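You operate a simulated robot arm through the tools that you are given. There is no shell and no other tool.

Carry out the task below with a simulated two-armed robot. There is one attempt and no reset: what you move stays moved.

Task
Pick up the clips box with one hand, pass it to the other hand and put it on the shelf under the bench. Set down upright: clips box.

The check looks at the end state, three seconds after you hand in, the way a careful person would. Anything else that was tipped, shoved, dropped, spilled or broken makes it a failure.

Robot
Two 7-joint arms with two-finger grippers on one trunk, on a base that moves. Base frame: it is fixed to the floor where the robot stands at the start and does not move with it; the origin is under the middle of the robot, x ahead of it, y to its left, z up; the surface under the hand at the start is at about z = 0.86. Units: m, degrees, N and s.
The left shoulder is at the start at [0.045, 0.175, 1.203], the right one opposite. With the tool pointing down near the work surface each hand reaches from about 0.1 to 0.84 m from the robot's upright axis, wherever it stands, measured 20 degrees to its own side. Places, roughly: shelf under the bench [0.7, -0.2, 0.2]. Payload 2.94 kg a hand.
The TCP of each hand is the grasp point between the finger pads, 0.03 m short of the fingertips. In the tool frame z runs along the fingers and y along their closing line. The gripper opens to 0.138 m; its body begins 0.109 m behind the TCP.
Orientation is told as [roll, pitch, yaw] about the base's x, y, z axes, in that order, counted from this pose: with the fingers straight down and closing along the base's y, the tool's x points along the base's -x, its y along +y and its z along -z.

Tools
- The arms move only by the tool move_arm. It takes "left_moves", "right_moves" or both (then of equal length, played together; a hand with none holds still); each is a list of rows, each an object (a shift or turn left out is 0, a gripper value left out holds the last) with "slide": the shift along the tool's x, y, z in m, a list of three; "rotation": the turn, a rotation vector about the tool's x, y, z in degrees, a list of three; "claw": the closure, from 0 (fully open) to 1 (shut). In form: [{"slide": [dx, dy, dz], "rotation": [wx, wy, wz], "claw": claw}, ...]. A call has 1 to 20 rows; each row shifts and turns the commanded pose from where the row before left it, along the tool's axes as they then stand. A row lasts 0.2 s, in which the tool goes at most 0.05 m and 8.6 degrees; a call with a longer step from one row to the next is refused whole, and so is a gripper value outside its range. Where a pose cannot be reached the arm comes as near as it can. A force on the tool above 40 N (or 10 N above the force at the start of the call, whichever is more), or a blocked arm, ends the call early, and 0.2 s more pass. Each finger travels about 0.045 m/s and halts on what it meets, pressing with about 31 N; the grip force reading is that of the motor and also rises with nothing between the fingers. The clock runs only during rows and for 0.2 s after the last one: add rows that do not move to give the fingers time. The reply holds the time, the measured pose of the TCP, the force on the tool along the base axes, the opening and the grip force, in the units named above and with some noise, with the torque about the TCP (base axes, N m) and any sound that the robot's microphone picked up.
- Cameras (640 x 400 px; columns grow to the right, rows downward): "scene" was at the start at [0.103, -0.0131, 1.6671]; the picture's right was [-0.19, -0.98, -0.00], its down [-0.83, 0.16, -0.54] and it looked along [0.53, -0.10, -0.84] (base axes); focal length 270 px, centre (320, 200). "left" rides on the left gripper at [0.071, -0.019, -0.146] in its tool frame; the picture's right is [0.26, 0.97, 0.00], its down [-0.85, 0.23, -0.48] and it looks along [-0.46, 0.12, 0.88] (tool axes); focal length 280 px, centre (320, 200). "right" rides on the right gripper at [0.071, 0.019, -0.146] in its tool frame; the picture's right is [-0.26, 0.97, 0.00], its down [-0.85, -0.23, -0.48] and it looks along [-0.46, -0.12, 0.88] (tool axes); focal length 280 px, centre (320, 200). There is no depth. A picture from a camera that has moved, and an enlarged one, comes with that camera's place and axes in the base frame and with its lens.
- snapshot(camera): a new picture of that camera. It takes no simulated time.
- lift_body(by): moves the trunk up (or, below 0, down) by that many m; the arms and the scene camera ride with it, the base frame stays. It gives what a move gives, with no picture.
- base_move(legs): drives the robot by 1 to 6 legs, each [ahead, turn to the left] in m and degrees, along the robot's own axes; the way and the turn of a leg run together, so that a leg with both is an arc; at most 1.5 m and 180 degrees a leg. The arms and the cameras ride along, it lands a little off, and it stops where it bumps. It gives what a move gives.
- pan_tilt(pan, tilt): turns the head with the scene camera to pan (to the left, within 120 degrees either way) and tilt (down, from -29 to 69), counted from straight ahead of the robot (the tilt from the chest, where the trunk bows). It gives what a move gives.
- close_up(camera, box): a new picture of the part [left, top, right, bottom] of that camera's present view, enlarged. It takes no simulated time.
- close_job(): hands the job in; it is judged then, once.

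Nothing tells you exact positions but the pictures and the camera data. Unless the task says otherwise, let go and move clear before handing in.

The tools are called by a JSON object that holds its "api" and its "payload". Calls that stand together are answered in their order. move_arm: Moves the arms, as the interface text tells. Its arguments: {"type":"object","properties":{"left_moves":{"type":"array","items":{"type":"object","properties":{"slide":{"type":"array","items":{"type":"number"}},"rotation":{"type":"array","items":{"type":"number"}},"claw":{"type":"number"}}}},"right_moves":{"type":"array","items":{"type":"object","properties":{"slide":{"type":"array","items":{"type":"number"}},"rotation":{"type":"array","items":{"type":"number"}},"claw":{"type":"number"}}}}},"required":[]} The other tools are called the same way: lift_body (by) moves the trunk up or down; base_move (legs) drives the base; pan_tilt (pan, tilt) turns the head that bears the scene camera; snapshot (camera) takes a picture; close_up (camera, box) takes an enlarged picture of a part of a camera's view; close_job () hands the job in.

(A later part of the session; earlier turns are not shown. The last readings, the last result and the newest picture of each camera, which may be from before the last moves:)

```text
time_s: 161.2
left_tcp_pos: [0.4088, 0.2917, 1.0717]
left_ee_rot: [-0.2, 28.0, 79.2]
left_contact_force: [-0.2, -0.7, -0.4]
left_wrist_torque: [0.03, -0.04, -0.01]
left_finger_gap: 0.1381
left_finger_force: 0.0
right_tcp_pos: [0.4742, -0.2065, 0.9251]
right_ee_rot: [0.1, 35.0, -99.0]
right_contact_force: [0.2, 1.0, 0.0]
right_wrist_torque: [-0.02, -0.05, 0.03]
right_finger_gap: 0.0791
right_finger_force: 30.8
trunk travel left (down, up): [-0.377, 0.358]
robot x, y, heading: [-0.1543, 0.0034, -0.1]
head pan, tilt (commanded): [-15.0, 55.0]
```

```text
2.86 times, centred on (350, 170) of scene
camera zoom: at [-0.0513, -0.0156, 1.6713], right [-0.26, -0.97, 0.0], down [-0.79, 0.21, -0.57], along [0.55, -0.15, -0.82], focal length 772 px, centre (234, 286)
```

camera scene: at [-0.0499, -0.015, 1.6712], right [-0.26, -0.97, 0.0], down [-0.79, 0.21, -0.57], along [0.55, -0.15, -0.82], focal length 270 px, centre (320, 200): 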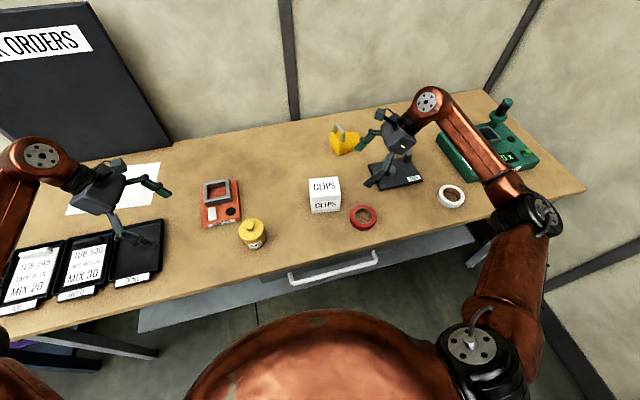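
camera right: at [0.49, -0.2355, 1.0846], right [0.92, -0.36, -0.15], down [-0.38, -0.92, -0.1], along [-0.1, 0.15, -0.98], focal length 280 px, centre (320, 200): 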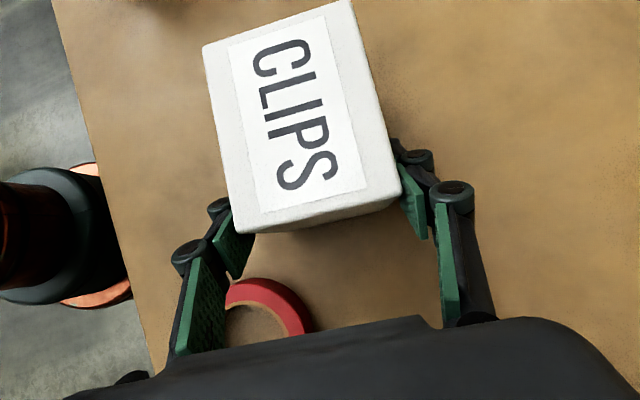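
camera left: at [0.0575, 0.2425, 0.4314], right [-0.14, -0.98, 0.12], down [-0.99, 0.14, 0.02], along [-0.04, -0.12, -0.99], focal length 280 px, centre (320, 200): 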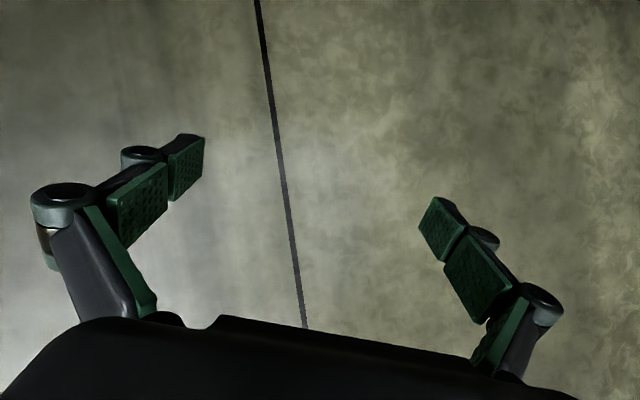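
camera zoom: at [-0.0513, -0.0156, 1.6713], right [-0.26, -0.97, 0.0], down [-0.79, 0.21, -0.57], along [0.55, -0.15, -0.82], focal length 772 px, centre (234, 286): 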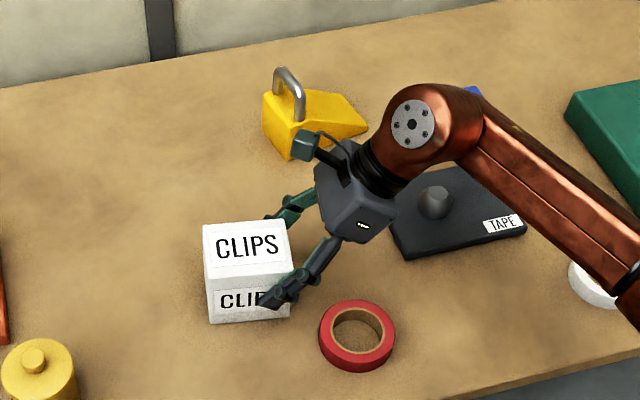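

The box is gripped with gap 79 mm and force 31 N. I'll lift it slightly first and check that it doesn't droop.

{"api": "move_arm", "payload": {"right_moves": [{"slide": [0.00574, 0, -0.00819]}, {"slide": [0.00574, 0, -0.00819]}, {"slide": [0.00574, 0, -0.00819]}, {"slide": [0.00574, 0, -0.00819]}, {}, {}]}}

{"api": "close_up", "payload": {"camera": "scene", "box": [260, 100, 440, 240]}}

{"api": "snapshot", "payload": {"camera": "right"}}

```text
time_s: 162.6
left_tcp_pos: [0.4102, 0.2924, 1.07]
left_ee_rot: [-0.1, 28.0, 79.2]
left_contact_force: [0.6, 0.6, -0.3]
left_wrist_torque: [-0.02, -0.01, 0.01]
left_finger_gap: 0.1382
left_finger_force: 0.0
right_tcp_pos: [0.4762, -0.2067, 0.9659]
right_ee_rot: [0.1, 35.1, -98.9]
right_contact_force: [-0.4, 0.0, -1.1]
right_wrist_torque: [-0.08, -0.01, 0.01]
right_finger_gap: 0.0793
right_finger_force: 31.3
trunk travel left (down, up): [-0.377, 0.358]
robot x, y, heading: [-0.1536, 0.0031, -0.0]
head pan, tilt (commanded): [-15.0, 55.0]
```

```text
2.86 times, centred on (350, 170) of scene
camera zoom: at [-0.0511, -0.0156, 1.6713], right [-0.26, -0.97, 0.0], down [-0.79, 0.21, -0.57], along [0.55, -0.15, -0.82], focal length 772 px, centre (234, 286)
```

zoom: 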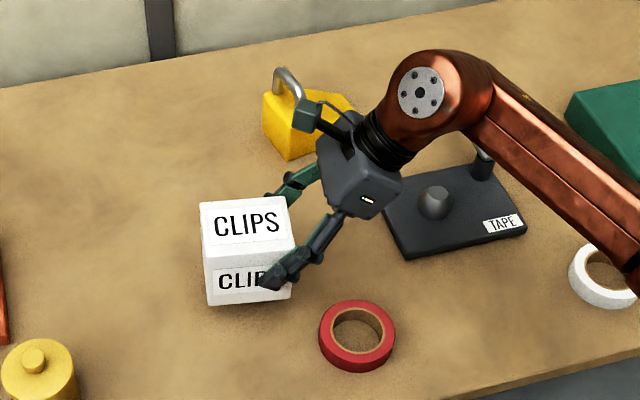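

```text
taken
camera right: at [0.4907, -0.2345, 1.1247], right [0.92, -0.36, -0.15], down [-0.38, -0.92, -0.1], along [-0.1, 0.15, -0.98], focal length 280 px, centre (320, 200)
```

right: 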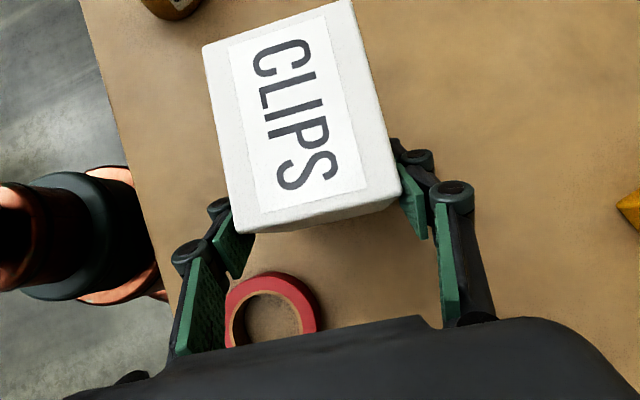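

The lift is clean with no droop, and the box is light. I'll lift it higher and back away from the bench for the handover.

{"api": "move_arm", "payload": {"right_moves": [{"slide": [0.0172, 0, -0.0246]}, {"slide": [0.0172, 0, -0.0246]}, {"slide": [0.0172, 0, -0.0246]}, {"slide": [0.0172, 0, -0.0246]}, {"slide": [0.0172, 0, -0.0246]}, {"slide": [0.0172, 0, -0.0246]}]}}

{"api": "base_move", "payload": {"legs": [[-0.5, 0]]}}

{"api": "pan_tilt", "payload": {"pan": 0, "tilt": 45}}

{"api": "snapshot", "payload": {"camera": "scene"}}

{"api": "snapshot", "payload": {"camera": "right"}}

```text
time_s: 164.0
left_tcp_pos: [0.4091, 0.2928, 1.0704]
left_ee_rot: [-0.1, 28.0, 79.3]
left_contact_force: [0.2, 0.0, 1.0]
left_wrist_torque: [0.02, -0.04, 0.04]
left_finger_gap: 0.138
left_finger_force: 0.0
right_tcp_pos: [0.4731, -0.2062, 1.1459]
right_ee_rot: [0.0, 35.0, -99.1]
right_contact_force: [0.2, 0.6, -1.8]
right_wrist_torque: [-0.1, -0.01, -0.02]
right_finger_gap: 0.0794
right_finger_force: 31.3
trunk travel left (down, up): [-0.377, 0.358]
robot x, y, heading: [-0.155, 0.0029, 0.0]
head pan, tilt (commanded): [-15.0, 55.0]
```

```text
time_s: 166.9
left_tcp_pos: [-0.087, 0.2902, 1.0714]
left_ee_rot: [-0.1, 28.0, 78.7]
left_contact_force: [-0.8, -0.8, -0.3]
left_wrist_torque: [0.0, 0.01, 0.02]
left_finger_gap: 0.138
left_finger_force: 0.1
right_tcp_pos: [-0.0261, -0.2105, 1.1443]
right_ee_rot: [0.1, 34.9, -99.4]
right_contact_force: [-0.4, 0.1, -2.3]
right_wrist_torque: [-0.1, -0.02, 0.01]
right_finger_gap: 0.0796
right_finger_force: 30.5
trunk travel left (down, up): [-0.377, 0.358]
robot x, y, heading: [-0.6538, 0.0044, -0.4]
head pan, tilt (commanded): [-15.0, 55.0]
```

```text
time_s: 167.7
left_tcp_pos: [-0.0873, 0.2904, 1.0713]
left_ee_rot: [-0.1, 27.9, 78.7]
left_contact_force: [0.0, 0.2, -0.3]
left_wrist_torque: [-0.02, 0.01, 0.01]
left_finger_gap: 0.138
left_finger_force: 0.1
right_tcp_pos: [-0.0256, -0.2098, 1.1446]
right_ee_rot: [0.1, 35.0, -99.5]
right_contact_force: [1.2, 0.3, -1.8]
right_wrist_torque: [-0.05, 0.0, -0.02]
right_finger_gap: 0.0793
right_finger_force: 31.2
trunk travel left (down, up): [-0.377, 0.358]
robot x, y, heading: [-0.6519, 0.0056, -0.7]
head pan, tilt (commanded): [0.0, 45.0]
```

```text
taken
camera scene: at [-0.5381, 0.0042, 1.6846], right [-0.01, -1.0, 0.0], down [-0.71, 0.01, -0.71], along [0.71, -0.01, -0.71], focal length 270 px, centre (320, 200)
```

scene: 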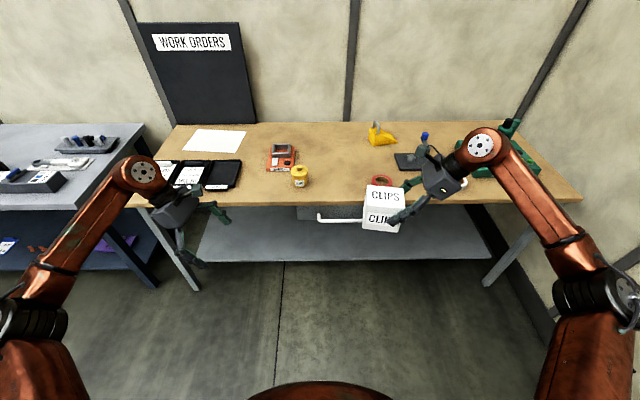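

```text
taken
camera right: at [-0.011, -0.2388, 1.3048], right [0.92, -0.37, -0.15], down [-0.39, -0.92, -0.1], along [-0.1, 0.15, -0.98], focal length 280 px, centre (320, 200)
```

right: 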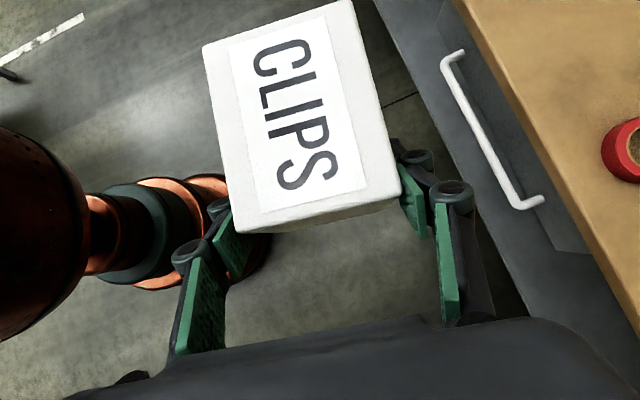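

The box is steady in the right hand in free space. I'll shift it toward the centre and bring the left hand to a pre-grasp up and to the left of the box's free end.

{"api": "move_arm", "payload": {"left_moves": [{"rotation": [0.84, 0, -1.59]}, {"slide": [0.0169, 0, -0.0318]}, {"slide": [0.0169, 0, -0.0318]}, {"slide": [0.0169, 0, -0.0318]}, {"slide": [0.0169, 0, -0.0318]}, {"slide": [0.0169, 0, -0.0318]}], "right_moves": [{"slide": [0.0162, -0.0033, 0.0113]}, {"slide": [0.0162, -0.0033, 0.0113]}, {"slide": [0.0162, -0.0033, 0.0113]}, {"slide": [0.0162, -0.0033, 0.0113]}, {"slide": [0.0162, -0.0033, 0.0113]}, {"slide": [0.0162, -0.0033, 0.0113]}]}}

{"api": "move_arm", "payload": {"left_moves": [{"slide": [0.0291, -0.018, 0.0155]}, {"slide": [0.0291, -0.018, 0.0155]}, {"slide": [0.0291, -0.018, 0.0155]}, {"slide": [0.0291, -0.018, 0.0155]}, {"slide": [0.0291, -0.018, 0.0155]}, {"slide": [0.0291, -0.018, 0.0155]}, {"slide": [0.0291, -0.018, 0.0155]}]}}

{"api": "snapshot", "payload": {"camera": "scene"}}

{"api": "snapshot", "payload": {"camera": "left"}}

{"api": "snapshot", "payload": {"camera": "right"}}

```text
time_s: 169.1
left_tcp_pos: [-0.086, 0.2906, 1.2512]
left_ee_rot: [-0.2, 28.0, 80.5]
left_contact_force: [-0.5, 0.1, 0.3]
left_wrist_torque: [0.0, -0.02, 0.01]
left_finger_gap: 0.138
left_finger_force: 0.0
right_tcp_pos: [-0.0267, -0.0892, 1.1439]
right_ee_rot: [0.1, 35.0, -99.5]
right_contact_force: [-0.1, 0.6, -1.6]
right_wrist_torque: [-0.07, 0.0, -0.01]
right_finger_gap: 0.0793
right_finger_force: 30.6
trunk travel left (down, up): [-0.377, 0.358]
robot x, y, heading: [-0.6558, 0.0033, -0.6]
head pan, tilt (commanded): [0.0, 45.0]
```

```text
time_s: 170.7
left_tcp_pos: [-0.0017, 0.0375, 1.2532]
left_ee_rot: [-0.1, 27.9, 80.5]
left_contact_force: [0.4, 0.4, -0.2]
left_wrist_torque: [0.08, 0.01, 0.0]
left_finger_gap: 0.1379
left_finger_force: 0.1
right_tcp_pos: [-0.0251, -0.091, 1.1452]
right_ee_rot: [0.0, 35.1, -99.5]
right_contact_force: [0.4, -0.7, -1.4]
right_wrist_torque: [-0.03, 0.04, 0.0]
right_finger_gap: 0.0794
right_finger_force: 30.9
trunk travel left (down, up): [-0.377, 0.358]
robot x, y, heading: [-0.6533, 0.0077, -0.5]
head pan, tilt (commanded): [0.0, 45.0]
```

```text
taken
camera scene: at [-0.5377, 0.0016, 1.6847], right [-0.01, -1.0, 0.0], down [-0.71, 0.01, -0.71], along [0.71, -0.01, -0.71], focal length 270 px, centre (320, 200)
```

scene: 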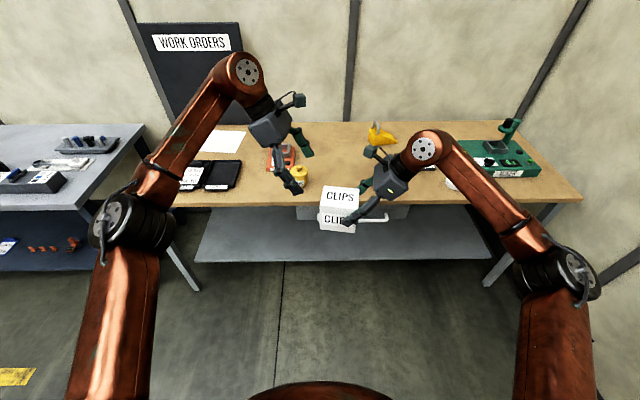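

```text
taken
camera left: at [0.0182, 0.0401, 1.4142], right [-0.99, -0.07, 0.12], down [-0.07, 1.0, 0.02], along [-0.12, 0.01, -0.99], focal length 280 px, centre (320, 200)
```

left: 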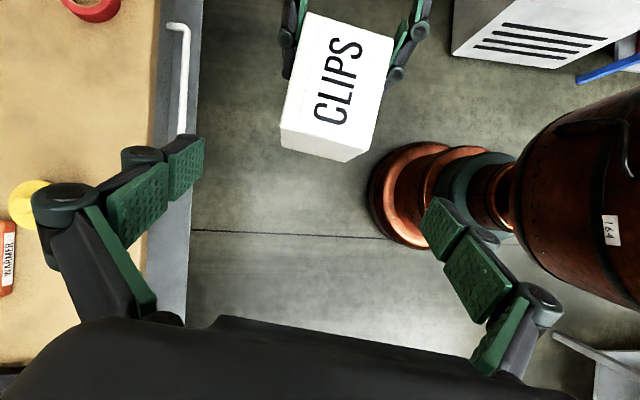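

```text
taken
camera right: at [-0.0104, -0.1191, 1.3037], right [0.92, -0.37, -0.15], down [-0.39, -0.92, -0.1], along [-0.1, 0.15, -0.98], focal length 280 px, centre (320, 200)
```

right: 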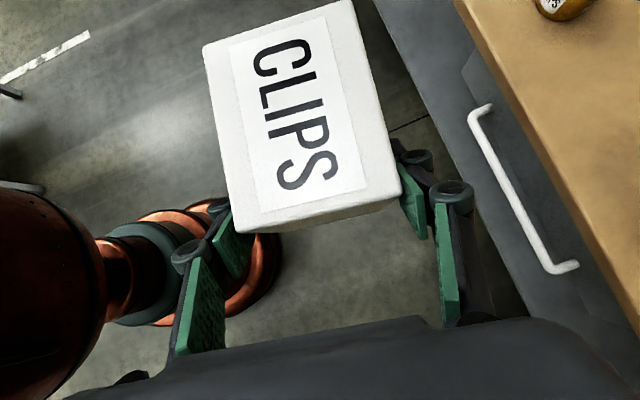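

The box position agrees with my estimate within 5 mm, and the hands form a clear V. I'll advance the left hand along its tool axis and check just before the end.

{"api": "move_arm", "payload": {"left_moves": [{"slide": [-0.001, 0.0004, 0.0352]}, {"slide": [-0.001, 0.0004, 0.0352]}, {"slide": [-0.001, 0.0004, 0.0352]}]}}

{"api": "snapshot", "payload": {"camera": "left"}}

{"api": "close_up", "payload": {"camera": "scene", "box": [240, 100, 440, 250]}}

{"api": "snapshot", "payload": {"camera": "right"}}

```text
time_s: 171.5
left_tcp_pos: [-0.0089, -0.0051, 1.1568]
left_ee_rot: [-0.1, 28.1, 80.4]
left_contact_force: [0.0, 0.2, -0.4]
left_wrist_torque: [0.03, 0.05, -0.05]
left_finger_gap: 0.1379
left_finger_force: 0.1
right_tcp_pos: [-0.0254, -0.0882, 1.1436]
right_ee_rot: [0.0, 34.9, -99.6]
right_contact_force: [0.4, 0.8, -2.4]
right_wrist_torque: [-0.05, 0.05, 0.01]
right_finger_gap: 0.0793
right_finger_force: 30.8
trunk travel left (down, up): [-0.377, 0.358]
robot x, y, heading: [-0.6578, 0.0054, -0.7]
head pan, tilt (commanded): [0.0, 45.0]
```

```text
taken
camera left: at [0.011, -0.0028, 1.3179], right [-0.99, -0.07, 0.12], down [-0.07, 1.0, 0.02], along [-0.12, 0.01, -0.99], focal length 280 px, centre (320, 200)
```

left: 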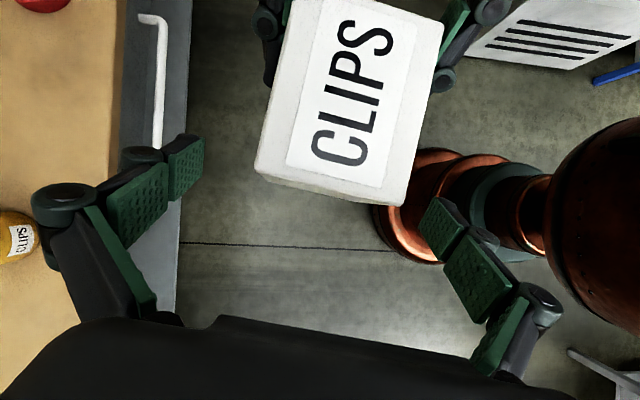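

```text
2.67 times, centred on (340, 175) of scene
camera zoom: at [-0.5373, 0.0039, 1.6846], right [-0.01, -1.0, 0.0], down [-0.71, 0.01, -0.71], along [0.71, -0.01, -0.71], focal length 721 px, centre (267, 267)
```

zoom: 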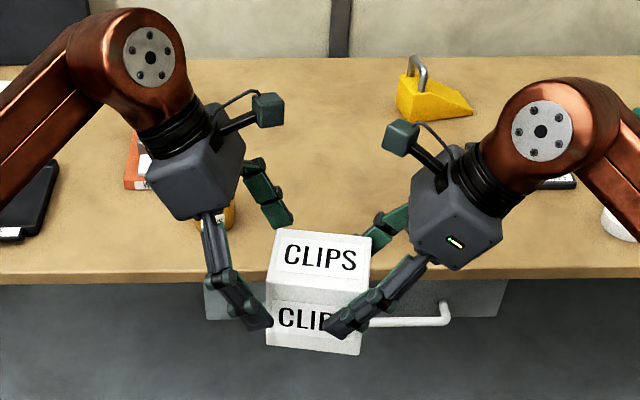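

```text
taken
camera right: at [-0.0101, -0.1172, 1.3036], right [0.92, -0.37, -0.15], down [-0.39, -0.92, -0.1], along [-0.1, 0.15, -0.98], focal length 280 px, centre (320, 200)
```

right: 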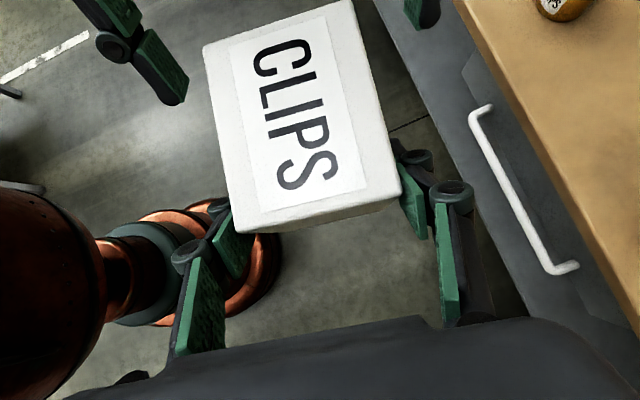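

The V is clear: the right fingertip covers about the right 40% of the face and the left will take the other end. I'll go the last 35 mm and close the left gripper.

{"api": "move_arm", "payload": {"left_moves": [{"slide": [0.0003, 0.0005, 0.0175]}, {"slide": [0.0003, 0.0005, 0.0175]}]}}

{"api": "close_up", "payload": {"camera": "scene", "box": [240, 100, 440, 250]}}

{"api": "snapshot", "payload": {"camera": "left"}}

```text
time_s: 172.1
left_tcp_pos: [-0.0125, -0.0224, 1.1261]
left_ee_rot: [-0.1, 28.0, 80.5]
left_contact_force: [0.1, 0.3, 0.7]
left_wrist_torque: [0.03, -0.01, 0.0]
left_finger_gap: 0.1379
left_finger_force: 0.0
right_tcp_pos: [-0.0261, -0.0895, 1.1439]
right_ee_rot: [0.1, 35.1, -99.5]
right_contact_force: [-0.2, -0.2, -1.1]
right_wrist_torque: [-0.05, 0.06, 0.03]
right_finger_gap: 0.0792
right_finger_force: 31.0
trunk travel left (down, up): [-0.377, 0.358]
robot x, y, heading: [-0.6545, 0.0055, -0.6]
head pan, tilt (commanded): [0.0, 45.0]
```

```text
2.67 times, centred on (340, 175) of scene
camera zoom: at [-0.5382, 0.0039, 1.6847], right [-0.01, -1.0, 0.0], down [-0.71, 0.01, -0.71], along [0.71, -0.01, -0.71], focal length 721 px, centre (267, 267)
```

zoom: 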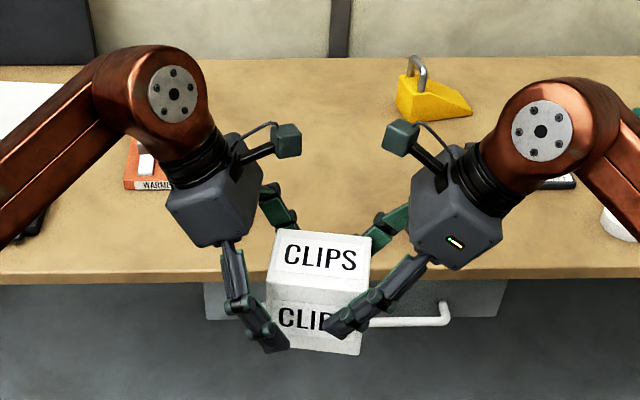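

```text
taken
camera left: at [0.007, -0.0194, 1.2875], right [-0.99, -0.07, 0.12], down [-0.07, 1.0, 0.02], along [-0.12, 0.01, -0.99], focal length 280 px, centre (320, 200)
```

left: 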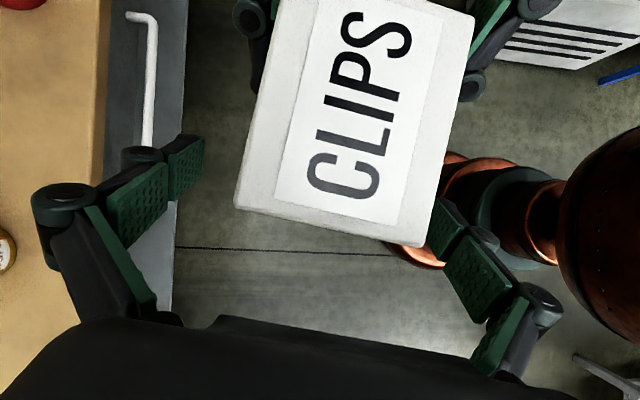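

The box sits about 2–3 mm toward the near finger, so I'll shift the left hand by that much and close it.

{"api": "move_arm", "payload": {"left_moves": [{"slide": [0, 0.0025, 0]}, {"claw": 0.4}, {"claw": 1.0}, {"claw": 1.0}, {"claw": 1.0}, {"claw": 1.0}, {"claw": 1.0}, {"claw": 1.0}]}}

{"api": "close_up", "payload": {"camera": "scene", "box": [240, 100, 440, 250]}}

{"api": "snapshot", "payload": {"camera": "left"}}

```text
time_s: 173.9
left_tcp_pos: [-0.0151, -0.0224, 1.1262]
left_ee_rot: [0.0, 28.0, 80.6]
left_contact_force: [6.6, 0.0, 0.4]
left_wrist_torque: [-0.02, -0.1, 0.3]
left_finger_gap: 0.0792
left_finger_force: 31.1
right_tcp_pos: [-0.0263, -0.0885, 1.1441]
right_ee_rot: [0.0, 35.0, -99.4]
right_contact_force: [-7.0, 0.6, -2.6]
right_wrist_torque: [-0.08, 0.22, 0.17]
right_finger_gap: 0.0794
right_finger_force: 31.1
trunk travel left (down, up): [-0.377, 0.358]
robot x, y, heading: [-0.6509, 0.0055, -0.5]
head pan, tilt (commanded): [0.0, 45.0]
```

```text
2.67 times, centred on (340, 175) of scene
camera zoom: at [-0.5381, 0.0041, 1.6847], right [-0.01, -1.0, 0.0], down [-0.71, 0.01, -0.71], along [0.71, -0.01, -0.71], focal length 721 px, centre (267, 267)
```

zoom: 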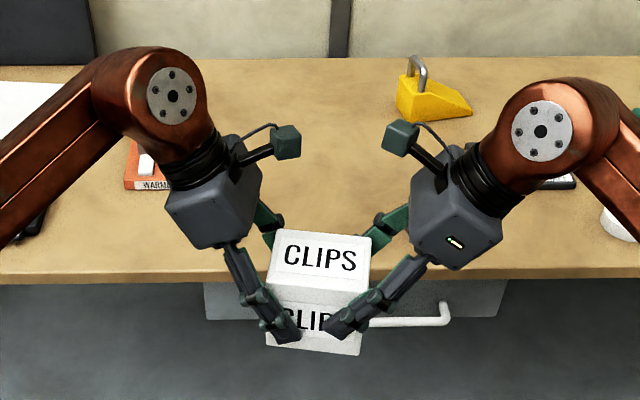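

```text
taken
camera left: at [0.0045, -0.0186, 1.2875], right [-0.99, -0.07, 0.12], down [-0.07, 1.0, 0.02], along [-0.12, 0.01, -0.99], focal length 280 px, centre (320, 200)
```

left: 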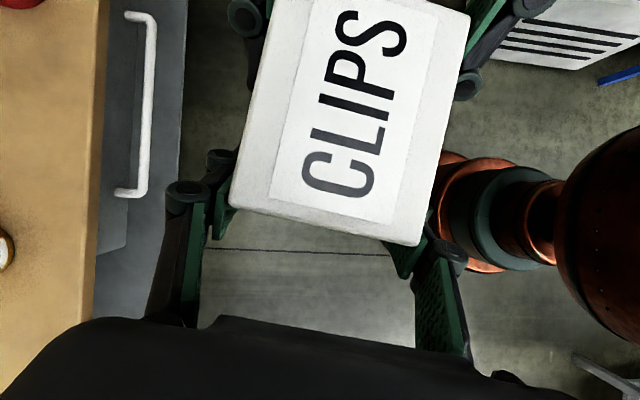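

Both hands hold the box now (gap 79 mm, 31 N each). I'll open the right hand and withdraw it back along its axis.

{"api": "move_arm", "payload": {"right_moves": [{"claw": 0.6}, {"claw": 0.2}, {"claw": 0.0}, {"claw": 0.0}, {"claw": 0.0}, {"claw": 0.0}]}}

{"api": "close_up", "payload": {"camera": "scene", "box": [240, 100, 440, 250]}}

```text
time_s: 175.3
left_tcp_pos: [-0.0158, -0.0213, 1.1267]
left_ee_rot: [-0.2, 28.0, 80.5]
left_contact_force: [0.2, 0.3, 0.8]
left_wrist_torque: [0.06, 0.0, 0.01]
left_finger_gap: 0.0792
left_finger_force: 31.2
right_tcp_pos: [-0.0248, -0.089, 1.1443]
right_ee_rot: [0.1, 35.0, -99.4]
right_contact_force: [-0.2, 0.6, -0.1]
right_wrist_torque: [-0.02, 0.0, 0.01]
right_finger_gap: 0.1382
right_finger_force: 0.1
trunk travel left (down, up): [-0.377, 0.358]
robot x, y, heading: [-0.6571, 0.0068, -0.5]
head pan, tilt (commanded): [0.0, 45.0]
```

```text
2.67 times, centred on (340, 175) of scene
camera zoom: at [-0.5381, 0.0041, 1.6847], right [-0.01, -1.0, 0.0], down [-0.71, 0.01, -0.71], along [0.71, -0.01, -0.71], focal length 721 px, centre (267, 267)
```

zoom: 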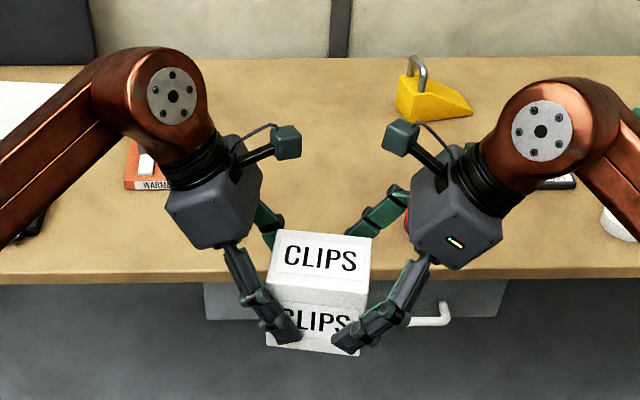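

The right hand is open and the left holds the box alone, level. I'll withdraw the right hand and tuck it up and out to its side.

{"api": "move_arm", "payload": {"right_moves": [{"slide": [0, 0, -0.03]}, {"slide": [0, 0, -0.03]}, {"slide": [0, 0, -0.03]}, {"slide": [0, 0, -0.03]}, {"slide": [0, 0, -0.03]}, {"slide": [-0.0318, -0.014, -0.0197]}, {"slide": [-0.0318, -0.014, -0.0197]}, {"slide": [-0.0318, -0.014, -0.0197]}, {"slide": [-0.0318, -0.014, -0.0197]}, {"slide": [-0.0318, -0.014, -0.0197]}, {"slide": [-0.0318, -0.014, -0.0197]}, {"slide": [-0.0318, -0.014, -0.0197]}, {"slide": [-0.0318, -0.014, -0.0197]}]}}

{"api": "snapshot", "payload": {"camera": "scene"}}

{"api": "snapshot", "payload": {"camera": "left"}}

```text
time_s: 178.1
left_tcp_pos: [-0.017, -0.0212, 1.1266]
left_ee_rot: [-0.2, 27.9, 80.5]
left_contact_force: [-0.4, -0.1, 0.8]
left_wrist_torque: [0.08, -0.07, 0.0]
left_finger_gap: 0.0792
left_finger_force: 31.1
right_tcp_pos: [-0.2008, -0.453, 1.25]
right_ee_rot: [0.2, 35.1, -99.4]
right_contact_force: [-0.6, 0.7, -0.6]
right_wrist_torque: [0.03, -0.02, -0.01]
right_finger_gap: 0.1381
right_finger_force: 0.0
trunk travel left (down, up): [-0.377, 0.358]
robot x, y, heading: [-0.6539, 0.0051, -0.8]
head pan, tilt (commanded): [0.0, 45.0]
```

```text
taken
camera scene: at [-0.5397, 0.0025, 1.6849], right [-0.01, -1.0, 0.0], down [-0.71, 0.01, -0.71], along [0.71, -0.01, -0.71], focal length 270 px, centre (320, 200)
```

scene: 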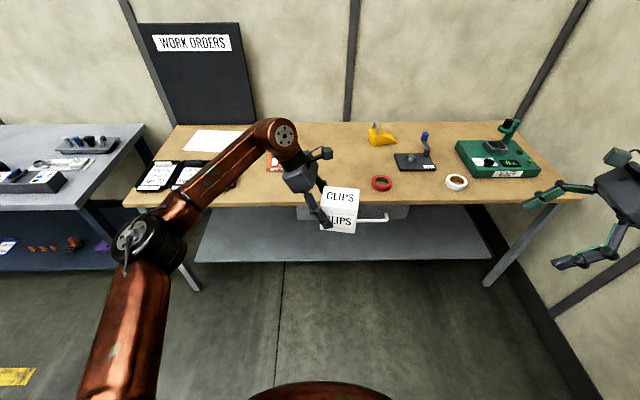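

```text
taken
camera left: at [0.003, -0.0199, 1.2883], right [-0.99, -0.07, 0.12], down [-0.07, 1.0, 0.02], along [-0.12, 0.01, -0.99], focal length 280 px, centre (320, 200)
```

left: 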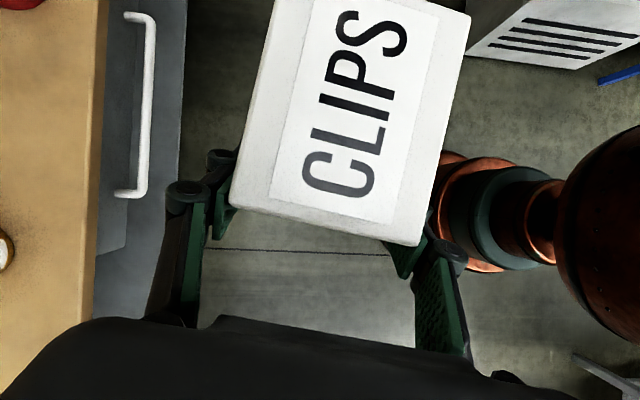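

The left hand holds the box securely. I'll carry it to the left, turn to the rehearsed placing orientation (yaw 158), and bring it down.

{"api": "move_arm", "payload": {"left_moves": [{"slide": [-0.0334, 0.0062, -0.0078]}, {"slide": [-0.0334, 0.0062, -0.0078]}, {"slide": [-0.0334, 0.0062, -0.0078]}, {"slide": [-0.0334, 0.0062, -0.0078]}, {"slide": [-0.0334, 0.0062, -0.0078]}, {"slide": [-0.0334, 0.0062, -0.0078]}, {"slide": [-0.0334, 0.0062, -0.0078]}, {"slide": [-0.0334, 0.0062, -0.0078]}, {"rotation": [3.31, 0, -6.22]}, {"rotation": [3.31, 0, -6.22]}, {"rotation": [3.31, 0, -6.22]}, {"rotation": [3.31, 0, -6.22]}, {"rotation": [3.31, 0, -6.22]}, {"rotation": [3.31, 0, -6.22]}, {"rotation": [3.31, 0, -6.22]}, {"rotation": [3.31, 0, -6.22]}, {"rotation": [3.31, 0, -6.22]}, {"rotation": [3.31, 0, -6.22]}, {"rotation": [3.31, 0, -6.22]}]}}

{"api": "snapshot", "payload": {"camera": "scene"}}

{"api": "snapshot", "payload": {"camera": "left"}}

```text
time_s: 182.1
left_tcp_pos: [-0.0206, 0.2492, 1.0548]
left_ee_rot: [-0.1, 28.0, 158.2]
left_contact_force: [-0.4, 0.1, -0.4]
left_wrist_torque: [0.06, 0.07, 0.03]
left_finger_gap: 0.0791
left_finger_force: 30.9
right_tcp_pos: [-0.1998, -0.4516, 1.2498]
right_ee_rot: [0.1, 35.0, -99.4]
right_contact_force: [0.0, 0.3, 0.2]
right_wrist_torque: [0.0, 0.0, 0.04]
right_finger_gap: 0.1381
right_finger_force: 0.0
trunk travel left (down, up): [-0.377, 0.358]
robot x, y, heading: [-0.6524, 0.0036, -0.6]
head pan, tilt (commanded): [0.0, 45.0]
```

```text
taken
camera scene: at [-0.5382, 0.0037, 1.6847], right [-0.01, -1.0, 0.0], down [-0.71, 0.01, -0.71], along [0.71, -0.01, -0.71], focal length 270 px, centre (320, 200)
```

scene: 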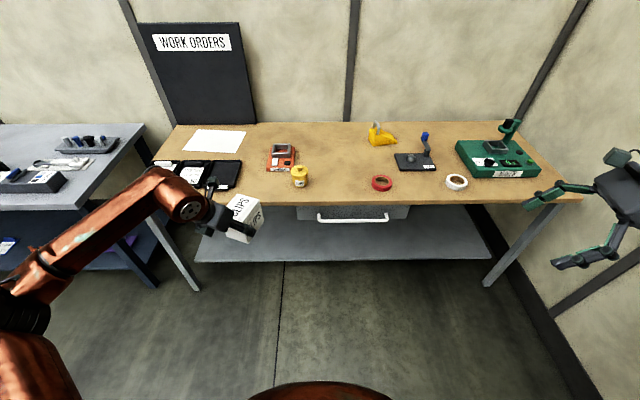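

```text
taken
camera left: at [-0.0192, 0.268, 1.2167], right [-0.14, -0.98, 0.12], down [-0.99, 0.15, 0.02], along [-0.04, -0.12, -0.99], focal length 280 px, centre (320, 200)
```

left: 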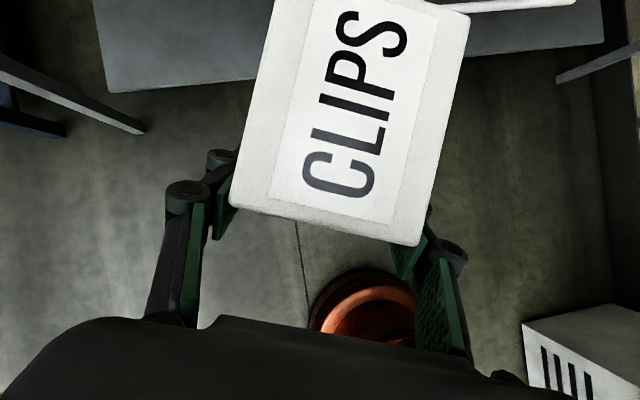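

Now down to z≈0.75, then lower the trunk 0.22.

{"api": "move_arm", "payload": {"left_moves": [{"slide": [-0.0176, 0, 0.0331]}, {"slide": [-0.0176, 0, 0.0331]}, {"slide": [-0.0176, 0, 0.0331]}, {"slide": [-0.0176, 0, 0.0331]}, {"slide": [-0.0176, 0, 0.0331]}, {"slide": [-0.0176, 0, 0.0331]}, {"slide": [-0.0176, 0, 0.0331]}, {"slide": [-0.0176, 0, 0.0331]}]}}

{"api": "lift_body", "payload": {"by": -0.2}}

{"api": "snapshot", "payload": {"camera": "scene"}}

```text
time_s: 183.9
left_tcp_pos: [-0.0194, 0.2463, 0.7545]
left_ee_rot: [0.0, 28.1, 158.1]
left_contact_force: [0.1, 0.4, -0.6]
left_wrist_torque: [0.0, 0.09, -0.01]
left_finger_gap: 0.0793
left_finger_force: 30.7
right_tcp_pos: [-0.1986, -0.4513, 1.2488]
right_ee_rot: [0.0, 35.0, -99.5]
right_contact_force: [-0.6, -0.4, 0.2]
right_wrist_torque: [-0.01, 0.04, 0.01]
right_finger_gap: 0.1381
right_finger_force: 0.1
trunk travel left (down, up): [-0.377, 0.358]
robot x, y, heading: [-0.6524, 0.0045, -0.5]
head pan, tilt (commanded): [0.0, 45.0]
```

```text
time_s: 186.1
left_tcp_pos: [-0.0204, 0.2472, 0.5575]
left_ee_rot: [0.1, 28.2, 158.0]
left_contact_force: [-0.1, -0.1, 0.5]
left_wrist_torque: [-0.02, 0.04, 0.02]
left_finger_gap: 0.0793
left_finger_force: 31.0
right_tcp_pos: [-0.2019, -0.4514, 1.0519]
right_ee_rot: [0.2, 35.0, -99.4]
right_contact_force: [-0.1, 0.2, 0.5]
right_wrist_torque: [-0.03, -0.01, 0.02]
right_finger_gap: 0.1382
right_finger_force: 0.1
trunk travel left (down, up): [-0.177, 0.558]
robot x, y, heading: [-0.6568, 0.0036, -0.9]
head pan, tilt (commanded): [0.0, 45.0]
```

```text
taken
camera scene: at [-0.4024, 0.0029, 1.4769], right [-0.01, -1.0, 0.0], down [-0.71, 0.01, -0.71], along [0.71, -0.01, -0.71], focal length 270 px, centre (320, 200)
```

scene: 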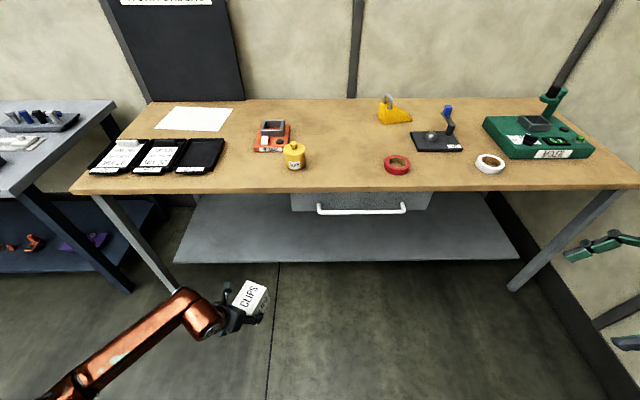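

The trunk is steady. I'll extend the left hand down and forward to z≈0.33, which keeps the box bottom well above shelf height.

{"api": "move_arm", "payload": {"left_moves": [{"slide": [-0.0026, -0.0027, 0.0353]}, {"slide": [-0.0026, -0.0027, 0.0353]}, {"slide": [-0.0026, -0.0027, 0.0353]}, {"slide": [-0.0026, -0.0027, 0.0353]}, {"slide": [-0.0026, -0.0027, 0.0353]}, {"slide": [-0.0026, -0.0027, 0.0353]}, {"slide": [-0.0026, -0.0027, 0.0353]}]}}

{"api": "pan_tilt", "payload": {"pan": 15, "tilt": 50}}

{"api": "snapshot", "payload": {"camera": "scene"}}

{"api": "snapshot", "payload": {"camera": "left"}}

```text
time_s: 187.7
left_tcp_pos: [0.0798, 0.2279, 0.3278]
left_ee_rot: [0.0, 28.1, 158.1]
left_contact_force: [-0.2, -0.6, 0.8]
left_wrist_torque: [-0.04, 0.09, -0.01]
left_finger_gap: 0.0794
left_finger_force: 30.9
right_tcp_pos: [-0.2004, -0.453, 1.05]
right_ee_rot: [0.0, 35.1, -99.5]
right_contact_force: [0.4, -1.1, -0.3]
right_wrist_torque: [0.03, 0.0, 0.01]
right_finger_gap: 0.138
right_finger_force: 0.2
trunk travel left (down, up): [-0.177, 0.558]
robot x, y, heading: [-0.6574, 0.005, -0.7]
head pan, tilt (commanded): [0.0, 45.0]
```

```text
time_s: 188.4
left_tcp_pos: [0.0799, 0.2278, 0.3283]
left_ee_rot: [0.0, 28.1, 158.1]
left_contact_force: [0.1, -0.1, 0.2]
left_wrist_torque: [0.04, 0.05, -0.05]
left_finger_gap: 0.0792
left_finger_force: 31.5
right_tcp_pos: [-0.2004, -0.4513, 1.0515]
right_ee_rot: [0.2, 35.0, -99.5]
right_contact_force: [0.3, -0.6, -0.7]
right_wrist_torque: [0.01, -0.02, -0.02]
right_finger_gap: 0.1382
right_finger_force: 0.0
trunk travel left (down, up): [-0.177, 0.558]
robot x, y, heading: [-0.6547, 0.0052, -0.6]
head pan, tilt (commanded): [15.0, 50.0]
```

```text
taken
camera scene: at [-0.4082, 0.0225, 1.4697], right [0.25, -0.97, 0.0], down [-0.74, -0.19, -0.64], along [0.62, 0.16, -0.77], focal length 270 px, centre (320, 200)
```

scene: 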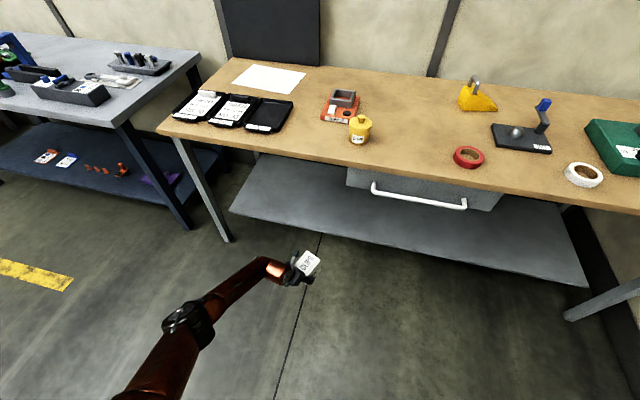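

```text
taken
camera left: at [0.0816, 0.2474, 0.4901], right [-0.15, -0.98, 0.12], down [-0.99, 0.15, 0.02], along [-0.04, -0.12, -0.99], focal length 280 px, centre (320, 200)
```

left: 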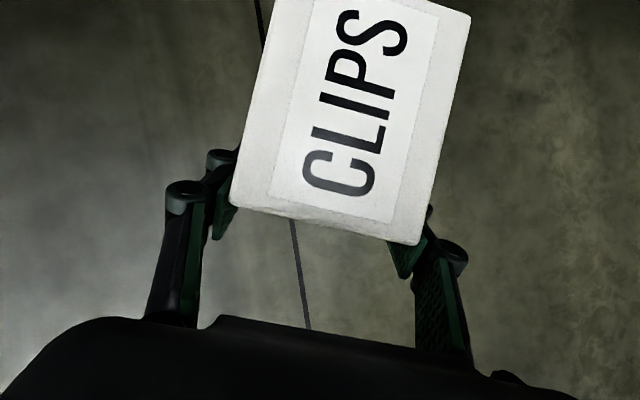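

Everything is clear. I'll drive forward 0.30 m with the box going under the bench edge and check.

{"api": "base_move", "payload": {"legs": [[0.3, 0.5]]}}

{"api": "snapshot", "payload": {"camera": "scene"}}

{"api": "snapshot", "payload": {"camera": "left"}}

```text
time_s: 190.5
left_tcp_pos: [0.3823, 0.2311, 0.3323]
left_ee_rot: [-0.2, 28.4, 158.3]
left_contact_force: [0.1, 0.6, -0.3]
left_wrist_torque: [-0.03, 0.1, -0.04]
left_finger_gap: 0.0793
left_finger_force: 30.8
right_tcp_pos: [0.1015, -0.451, 1.0544]
right_ee_rot: [0.5, 35.0, -98.8]
right_contact_force: [-0.9, 0.1, 0.4]
right_wrist_torque: [-0.08, -0.06, -0.03]
right_finger_gap: 0.1379
right_finger_force: 0.1
trunk travel left (down, up): [-0.177, 0.558]
robot x, y, heading: [-0.3443, 0.0042, -0.3]
head pan, tilt (commanded): [15.0, 50.0]
```

```text
taken
camera scene: at [-0.1084, 0.0226, 1.471], right [0.26, -0.97, 0.0], down [-0.74, -0.2, -0.64], along [0.62, 0.16, -0.76], focal length 270 px, centre (320, 200)
```

scene: 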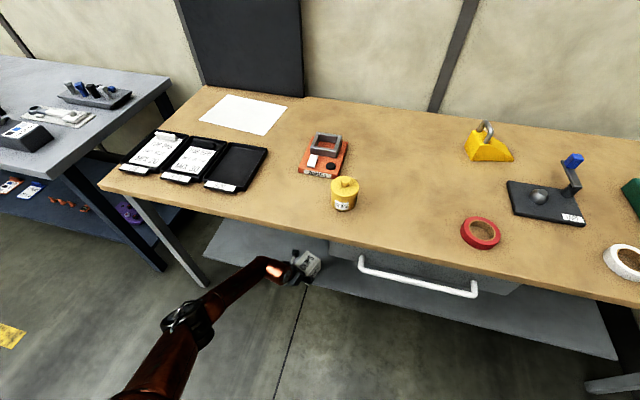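

```text
taken
camera left: at [0.3827, 0.2511, 0.4946], right [-0.14, -0.98, 0.12], down [-0.99, 0.14, 0.01], along [-0.03, -0.12, -0.99], focal length 280 px, centre (320, 200)
```

left: 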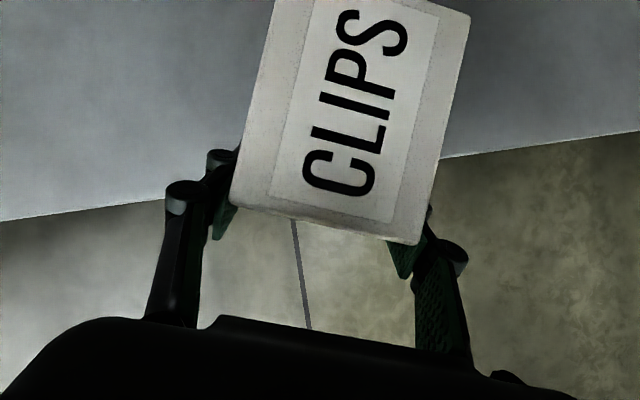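

The shelf's front edge is at x≈0.40, just below the box. I'll drive another 0.13 m so the box sits well inside the shelf.

{"api": "base_move", "payload": {"legs": [[0.13, 0]]}}

{"api": "snapshot", "payload": {"camera": "scene"}}

{"api": "snapshot", "payload": {"camera": "left"}}

```text
time_s: 191.8
left_tcp_pos: [0.5148, 0.232, 0.3305]
left_ee_rot: [-0.2, 28.5, 158.1]
left_contact_force: [0.2, -0.1, -0.7]
left_wrist_torque: [0.0, 0.07, -0.01]
left_finger_gap: 0.0792
left_finger_force: 31.5
right_tcp_pos: [0.2336, -0.4519, 1.0543]
right_ee_rot: [0.9, 35.2, -98.9]
right_contact_force: [0.7, 0.4, 0.2]
right_wrist_torque: [0.01, 0.04, 0.01]
right_finger_gap: 0.1379
right_finger_force: 0.0
trunk travel left (down, up): [-0.177, 0.558]
robot x, y, heading: [-0.2128, 0.0007, -0.4]
head pan, tilt (commanded): [15.0, 50.0]
```

```text
taken
camera scene: at [0.05, 0.0216, 1.4682], right [0.26, -0.97, 0.0], down [-0.75, -0.2, -0.63], along [0.61, 0.16, -0.78], focal length 270 px, centre (320, 200)
```

scene: 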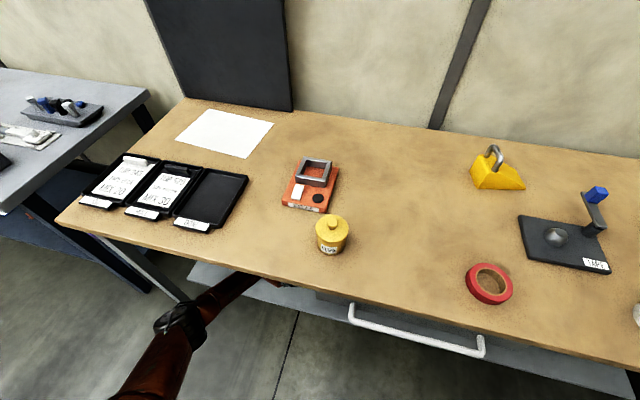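

```text
taken
camera left: at [0.5149, 0.2512, 0.4931], right [-0.14, -0.98, 0.12], down [-0.99, 0.15, 0.01], along [-0.03, -0.12, -0.99], focal length 280 px, centre (320, 200)
```

left: 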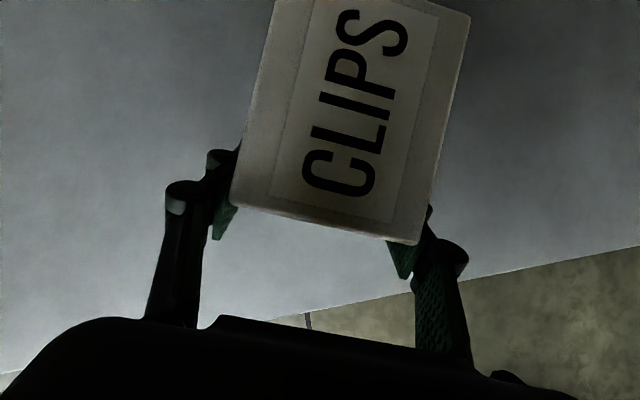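

The box is over the shelf, centred near x≈0.55, y≈0.22. I'll lower it gently in small steps and watch the force.

{"api": "move_arm", "payload": {"left_moves": [{"slide": [-0.00476, 0, 0.0088]}, {"slide": [-0.00476, 0, 0.0088]}, {"slide": [-0.00476, 0, 0.0088]}, {"slide": [-0.00476, 0, 0.0088]}]}}

{"api": "snapshot", "payload": {"camera": "left"}}

```text
time_s: 192.8
left_tcp_pos: [0.5113, 0.2321, 0.3]
left_ee_rot: [-0.7, 29.2, 158.0]
left_contact_force: [0.8, 0.2, 0.9]
left_wrist_torque: [0.0, 0.06, -0.03]
left_finger_gap: 0.0795
left_finger_force: 31.1
right_tcp_pos: [0.2202, -0.453, 1.0589]
right_ee_rot: [1.8, 35.4, -98.6]
right_contact_force: [0.5, 0.2, 0.1]
right_wrist_torque: [0.03, 0.01, 0.01]
right_finger_gap: 0.138
right_finger_force: 0.1
trunk travel left (down, up): [-0.177, 0.558]
robot x, y, heading: [-0.2124, 0.0023, -0.4]
head pan, tilt (commanded): [15.0, 50.0]
```

```text
taken
camera left: at [0.5091, 0.2517, 0.4608], right [-0.15, -0.98, 0.12], down [-0.99, 0.15, 0.0], along [-0.02, -0.12, -0.99], focal length 280 px, centre (320, 200)
```

left: 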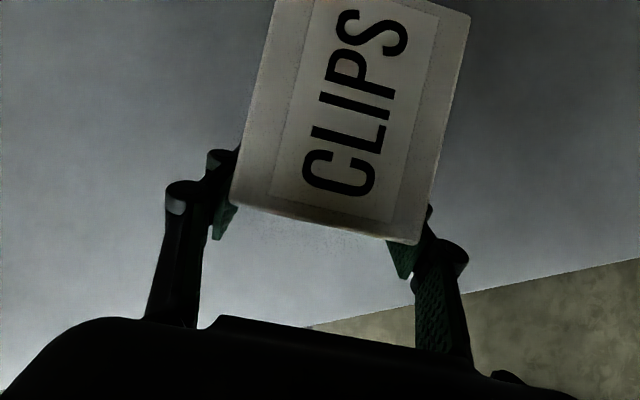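

{"api": "snapshot", "payload": {"camera": "scene"}}

{"api": "snapshot", "payload": {"camera": "right"}}

```text
taken
camera scene: at [0.0296, 0.0214, 1.4694], right [0.26, -0.97, 0.0], down [-0.74, -0.2, -0.64], along [0.62, 0.16, -0.77], focal length 270 px, centre (320, 200)
```

scene: 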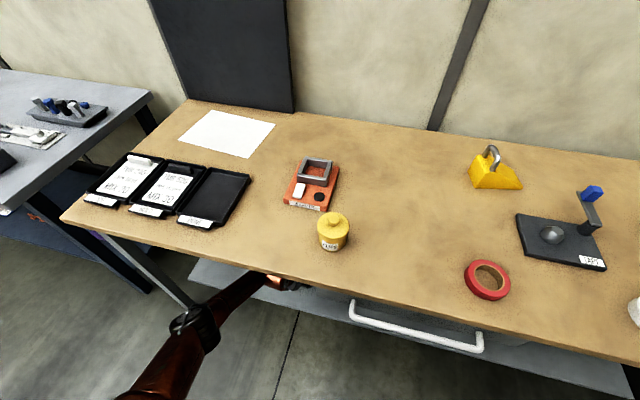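

```text
taken
camera right: at [0.2313, -0.4807, 1.218], right [0.92, -0.37, -0.13], down [-0.39, -0.92, -0.11], along [-0.08, 0.15, -0.99], focal length 280 px, centre (320, 200)
```

right: 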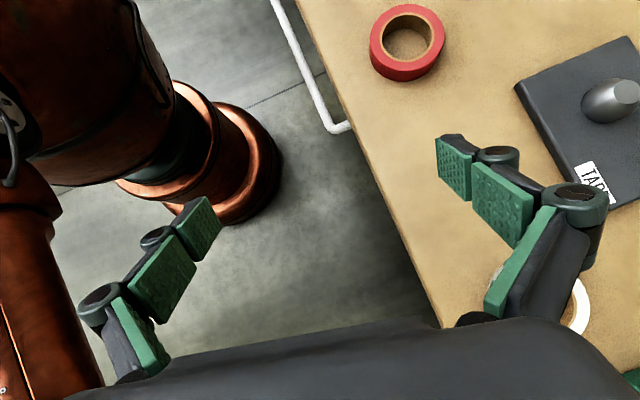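

The trunk was swaying a little after the drive stopped. I'll let it settle before going further.

{"api": "move_arm", "payload": {"left_moves": [{}, {}, {}, {}, {}], "right_moves": [{}, {}, {}, {}, {}]}}

{"api": "snapshot", "payload": {"camera": "scene"}}

```text
time_s: 194.0
left_tcp_pos: [0.5109, 0.2322, 0.2993]
left_ee_rot: [-0.6, 29.4, 158.0]
left_contact_force: [-0.2, -0.7, -0.4]
left_wrist_torque: [0.02, 0.07, -0.02]
left_finger_gap: 0.0793
left_finger_force: 30.8
right_tcp_pos: [0.2198, -0.4521, 1.0578]
right_ee_rot: [2.0, 35.3, -98.4]
right_contact_force: [0.5, 0.4, -0.6]
right_wrist_torque: [0.02, 0.0, -0.01]
right_finger_gap: 0.138
right_finger_force: 0.1
trunk travel left (down, up): [-0.177, 0.558]
robot x, y, heading: [-0.2164, 0.0002, -0.7]
head pan, tilt (commanded): [15.0, 50.0]
```

```text
taken
camera scene: at [0.0287, 0.0219, 1.4697], right [0.26, -0.97, 0.0], down [-0.74, -0.2, -0.64], along [0.62, 0.16, -0.77], focal length 270 px, centre (320, 200)
```

scene: 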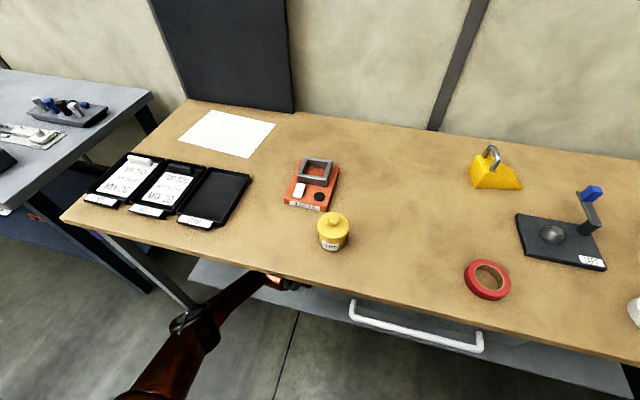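

Settled. The hand picked up a 1.4° tilt from the sway, so I'll level the box again and keep lowering in small steps.

{"api": "move_arm", "payload": {"left_moves": [{"rotation": [-0.6, -1.4, 0]}, {"slide": [-0.0047, 0, 0.0088]}, {"slide": [-0.0047, 0, 0.0088]}, {"slide": [-0.0047, 0, 0.0088]}, {}]}}

{"api": "snapshot", "payload": {"camera": "left"}}

```text
time_s: 195.2
left_tcp_pos: [0.5106, 0.2322, 0.2706]
left_ee_rot: [-0.1, 27.9, 157.9]
left_contact_force: [0.8, 0.3, 0.4]
left_wrist_torque: [0.04, 0.09, -0.01]
left_finger_gap: 0.0792
left_finger_force: 31.0
right_tcp_pos: [0.2197, -0.4521, 1.0589]
right_ee_rot: [1.8, 35.4, -98.4]
right_contact_force: [0.1, 0.2, 0.5]
right_wrist_torque: [0.0, 0.0, 0.0]
right_finger_gap: 0.1381
right_finger_force: 0.1
trunk travel left (down, up): [-0.177, 0.558]
robot x, y, heading: [-0.2155, 0.0037, -0.2]
head pan, tilt (commanded): [15.0, 50.0]
```

```text
taken
camera left: at [0.5129, 0.2522, 0.4321], right [-0.15, -0.98, 0.12], down [-0.99, 0.15, 0.02], along [-0.04, -0.12, -0.99], focal length 280 px, centre (320, 200)
```

left: 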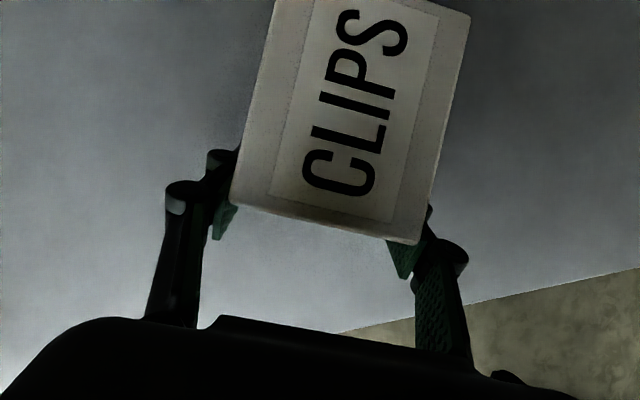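

The shelf surface works out to about z≈0.215, so the box bottom is roughly 1 cm above it. I'll make final small steps.

{"api": "move_arm", "payload": {"left_moves": [{"slide": [-0.0014, 0, 0.00265]}, {"slide": [-0.0014, 0, 0.00265]}, {}]}}

{"api": "move_arm", "payload": {"left_moves": [{"slide": [-0.0009, 0, 0.00177]}, {}]}}

```text
time_s: 196.0
left_tcp_pos: [0.5126, 0.2318, 0.268]
left_ee_rot: [0.0, 28.0, 157.9]
left_contact_force: [-2.5, 0.0, 15.0]
left_wrist_torque: [0.27, -0.67, -0.02]
left_finger_gap: 0.0795
left_finger_force: 30.6
right_tcp_pos: [0.2182, -0.4521, 1.0584]
right_ee_rot: [2.0, 35.4, -98.4]
right_contact_force: [-0.9, -0.2, -0.3]
right_wrist_torque: [0.02, -0.01, 0.04]
right_finger_gap: 0.138
right_finger_force: 0.0
trunk travel left (down, up): [-0.177, 0.558]
robot x, y, heading: [-0.215, 0.0026, -0.3]
head pan, tilt (commanded): [15.0, 50.0]
```

```text
time_s: 196.6
left_tcp_pos: [0.5124, 0.2321, 0.2655]
left_ee_rot: [0.0, 28.1, 158.1]
left_contact_force: [-3.0, 1.8, 28.4]
left_wrist_torque: [-0.1, -0.21, 0.09]
left_finger_gap: 0.0793
left_finger_force: 30.6
right_tcp_pos: [0.2174, -0.4525, 1.0605]
right_ee_rot: [2.2, 35.4, -98.2]
right_contact_force: [0.5, -0.4, -0.3]
right_wrist_torque: [0.0, 0.0, 0.01]
right_finger_gap: 0.1382
right_finger_force: 0.1
trunk travel left (down, up): [-0.177, 0.558]
robot x, y, heading: [-0.2171, 0.0049, 0.0]
head pan, tilt (commanded): [15.0, 50.0]
```

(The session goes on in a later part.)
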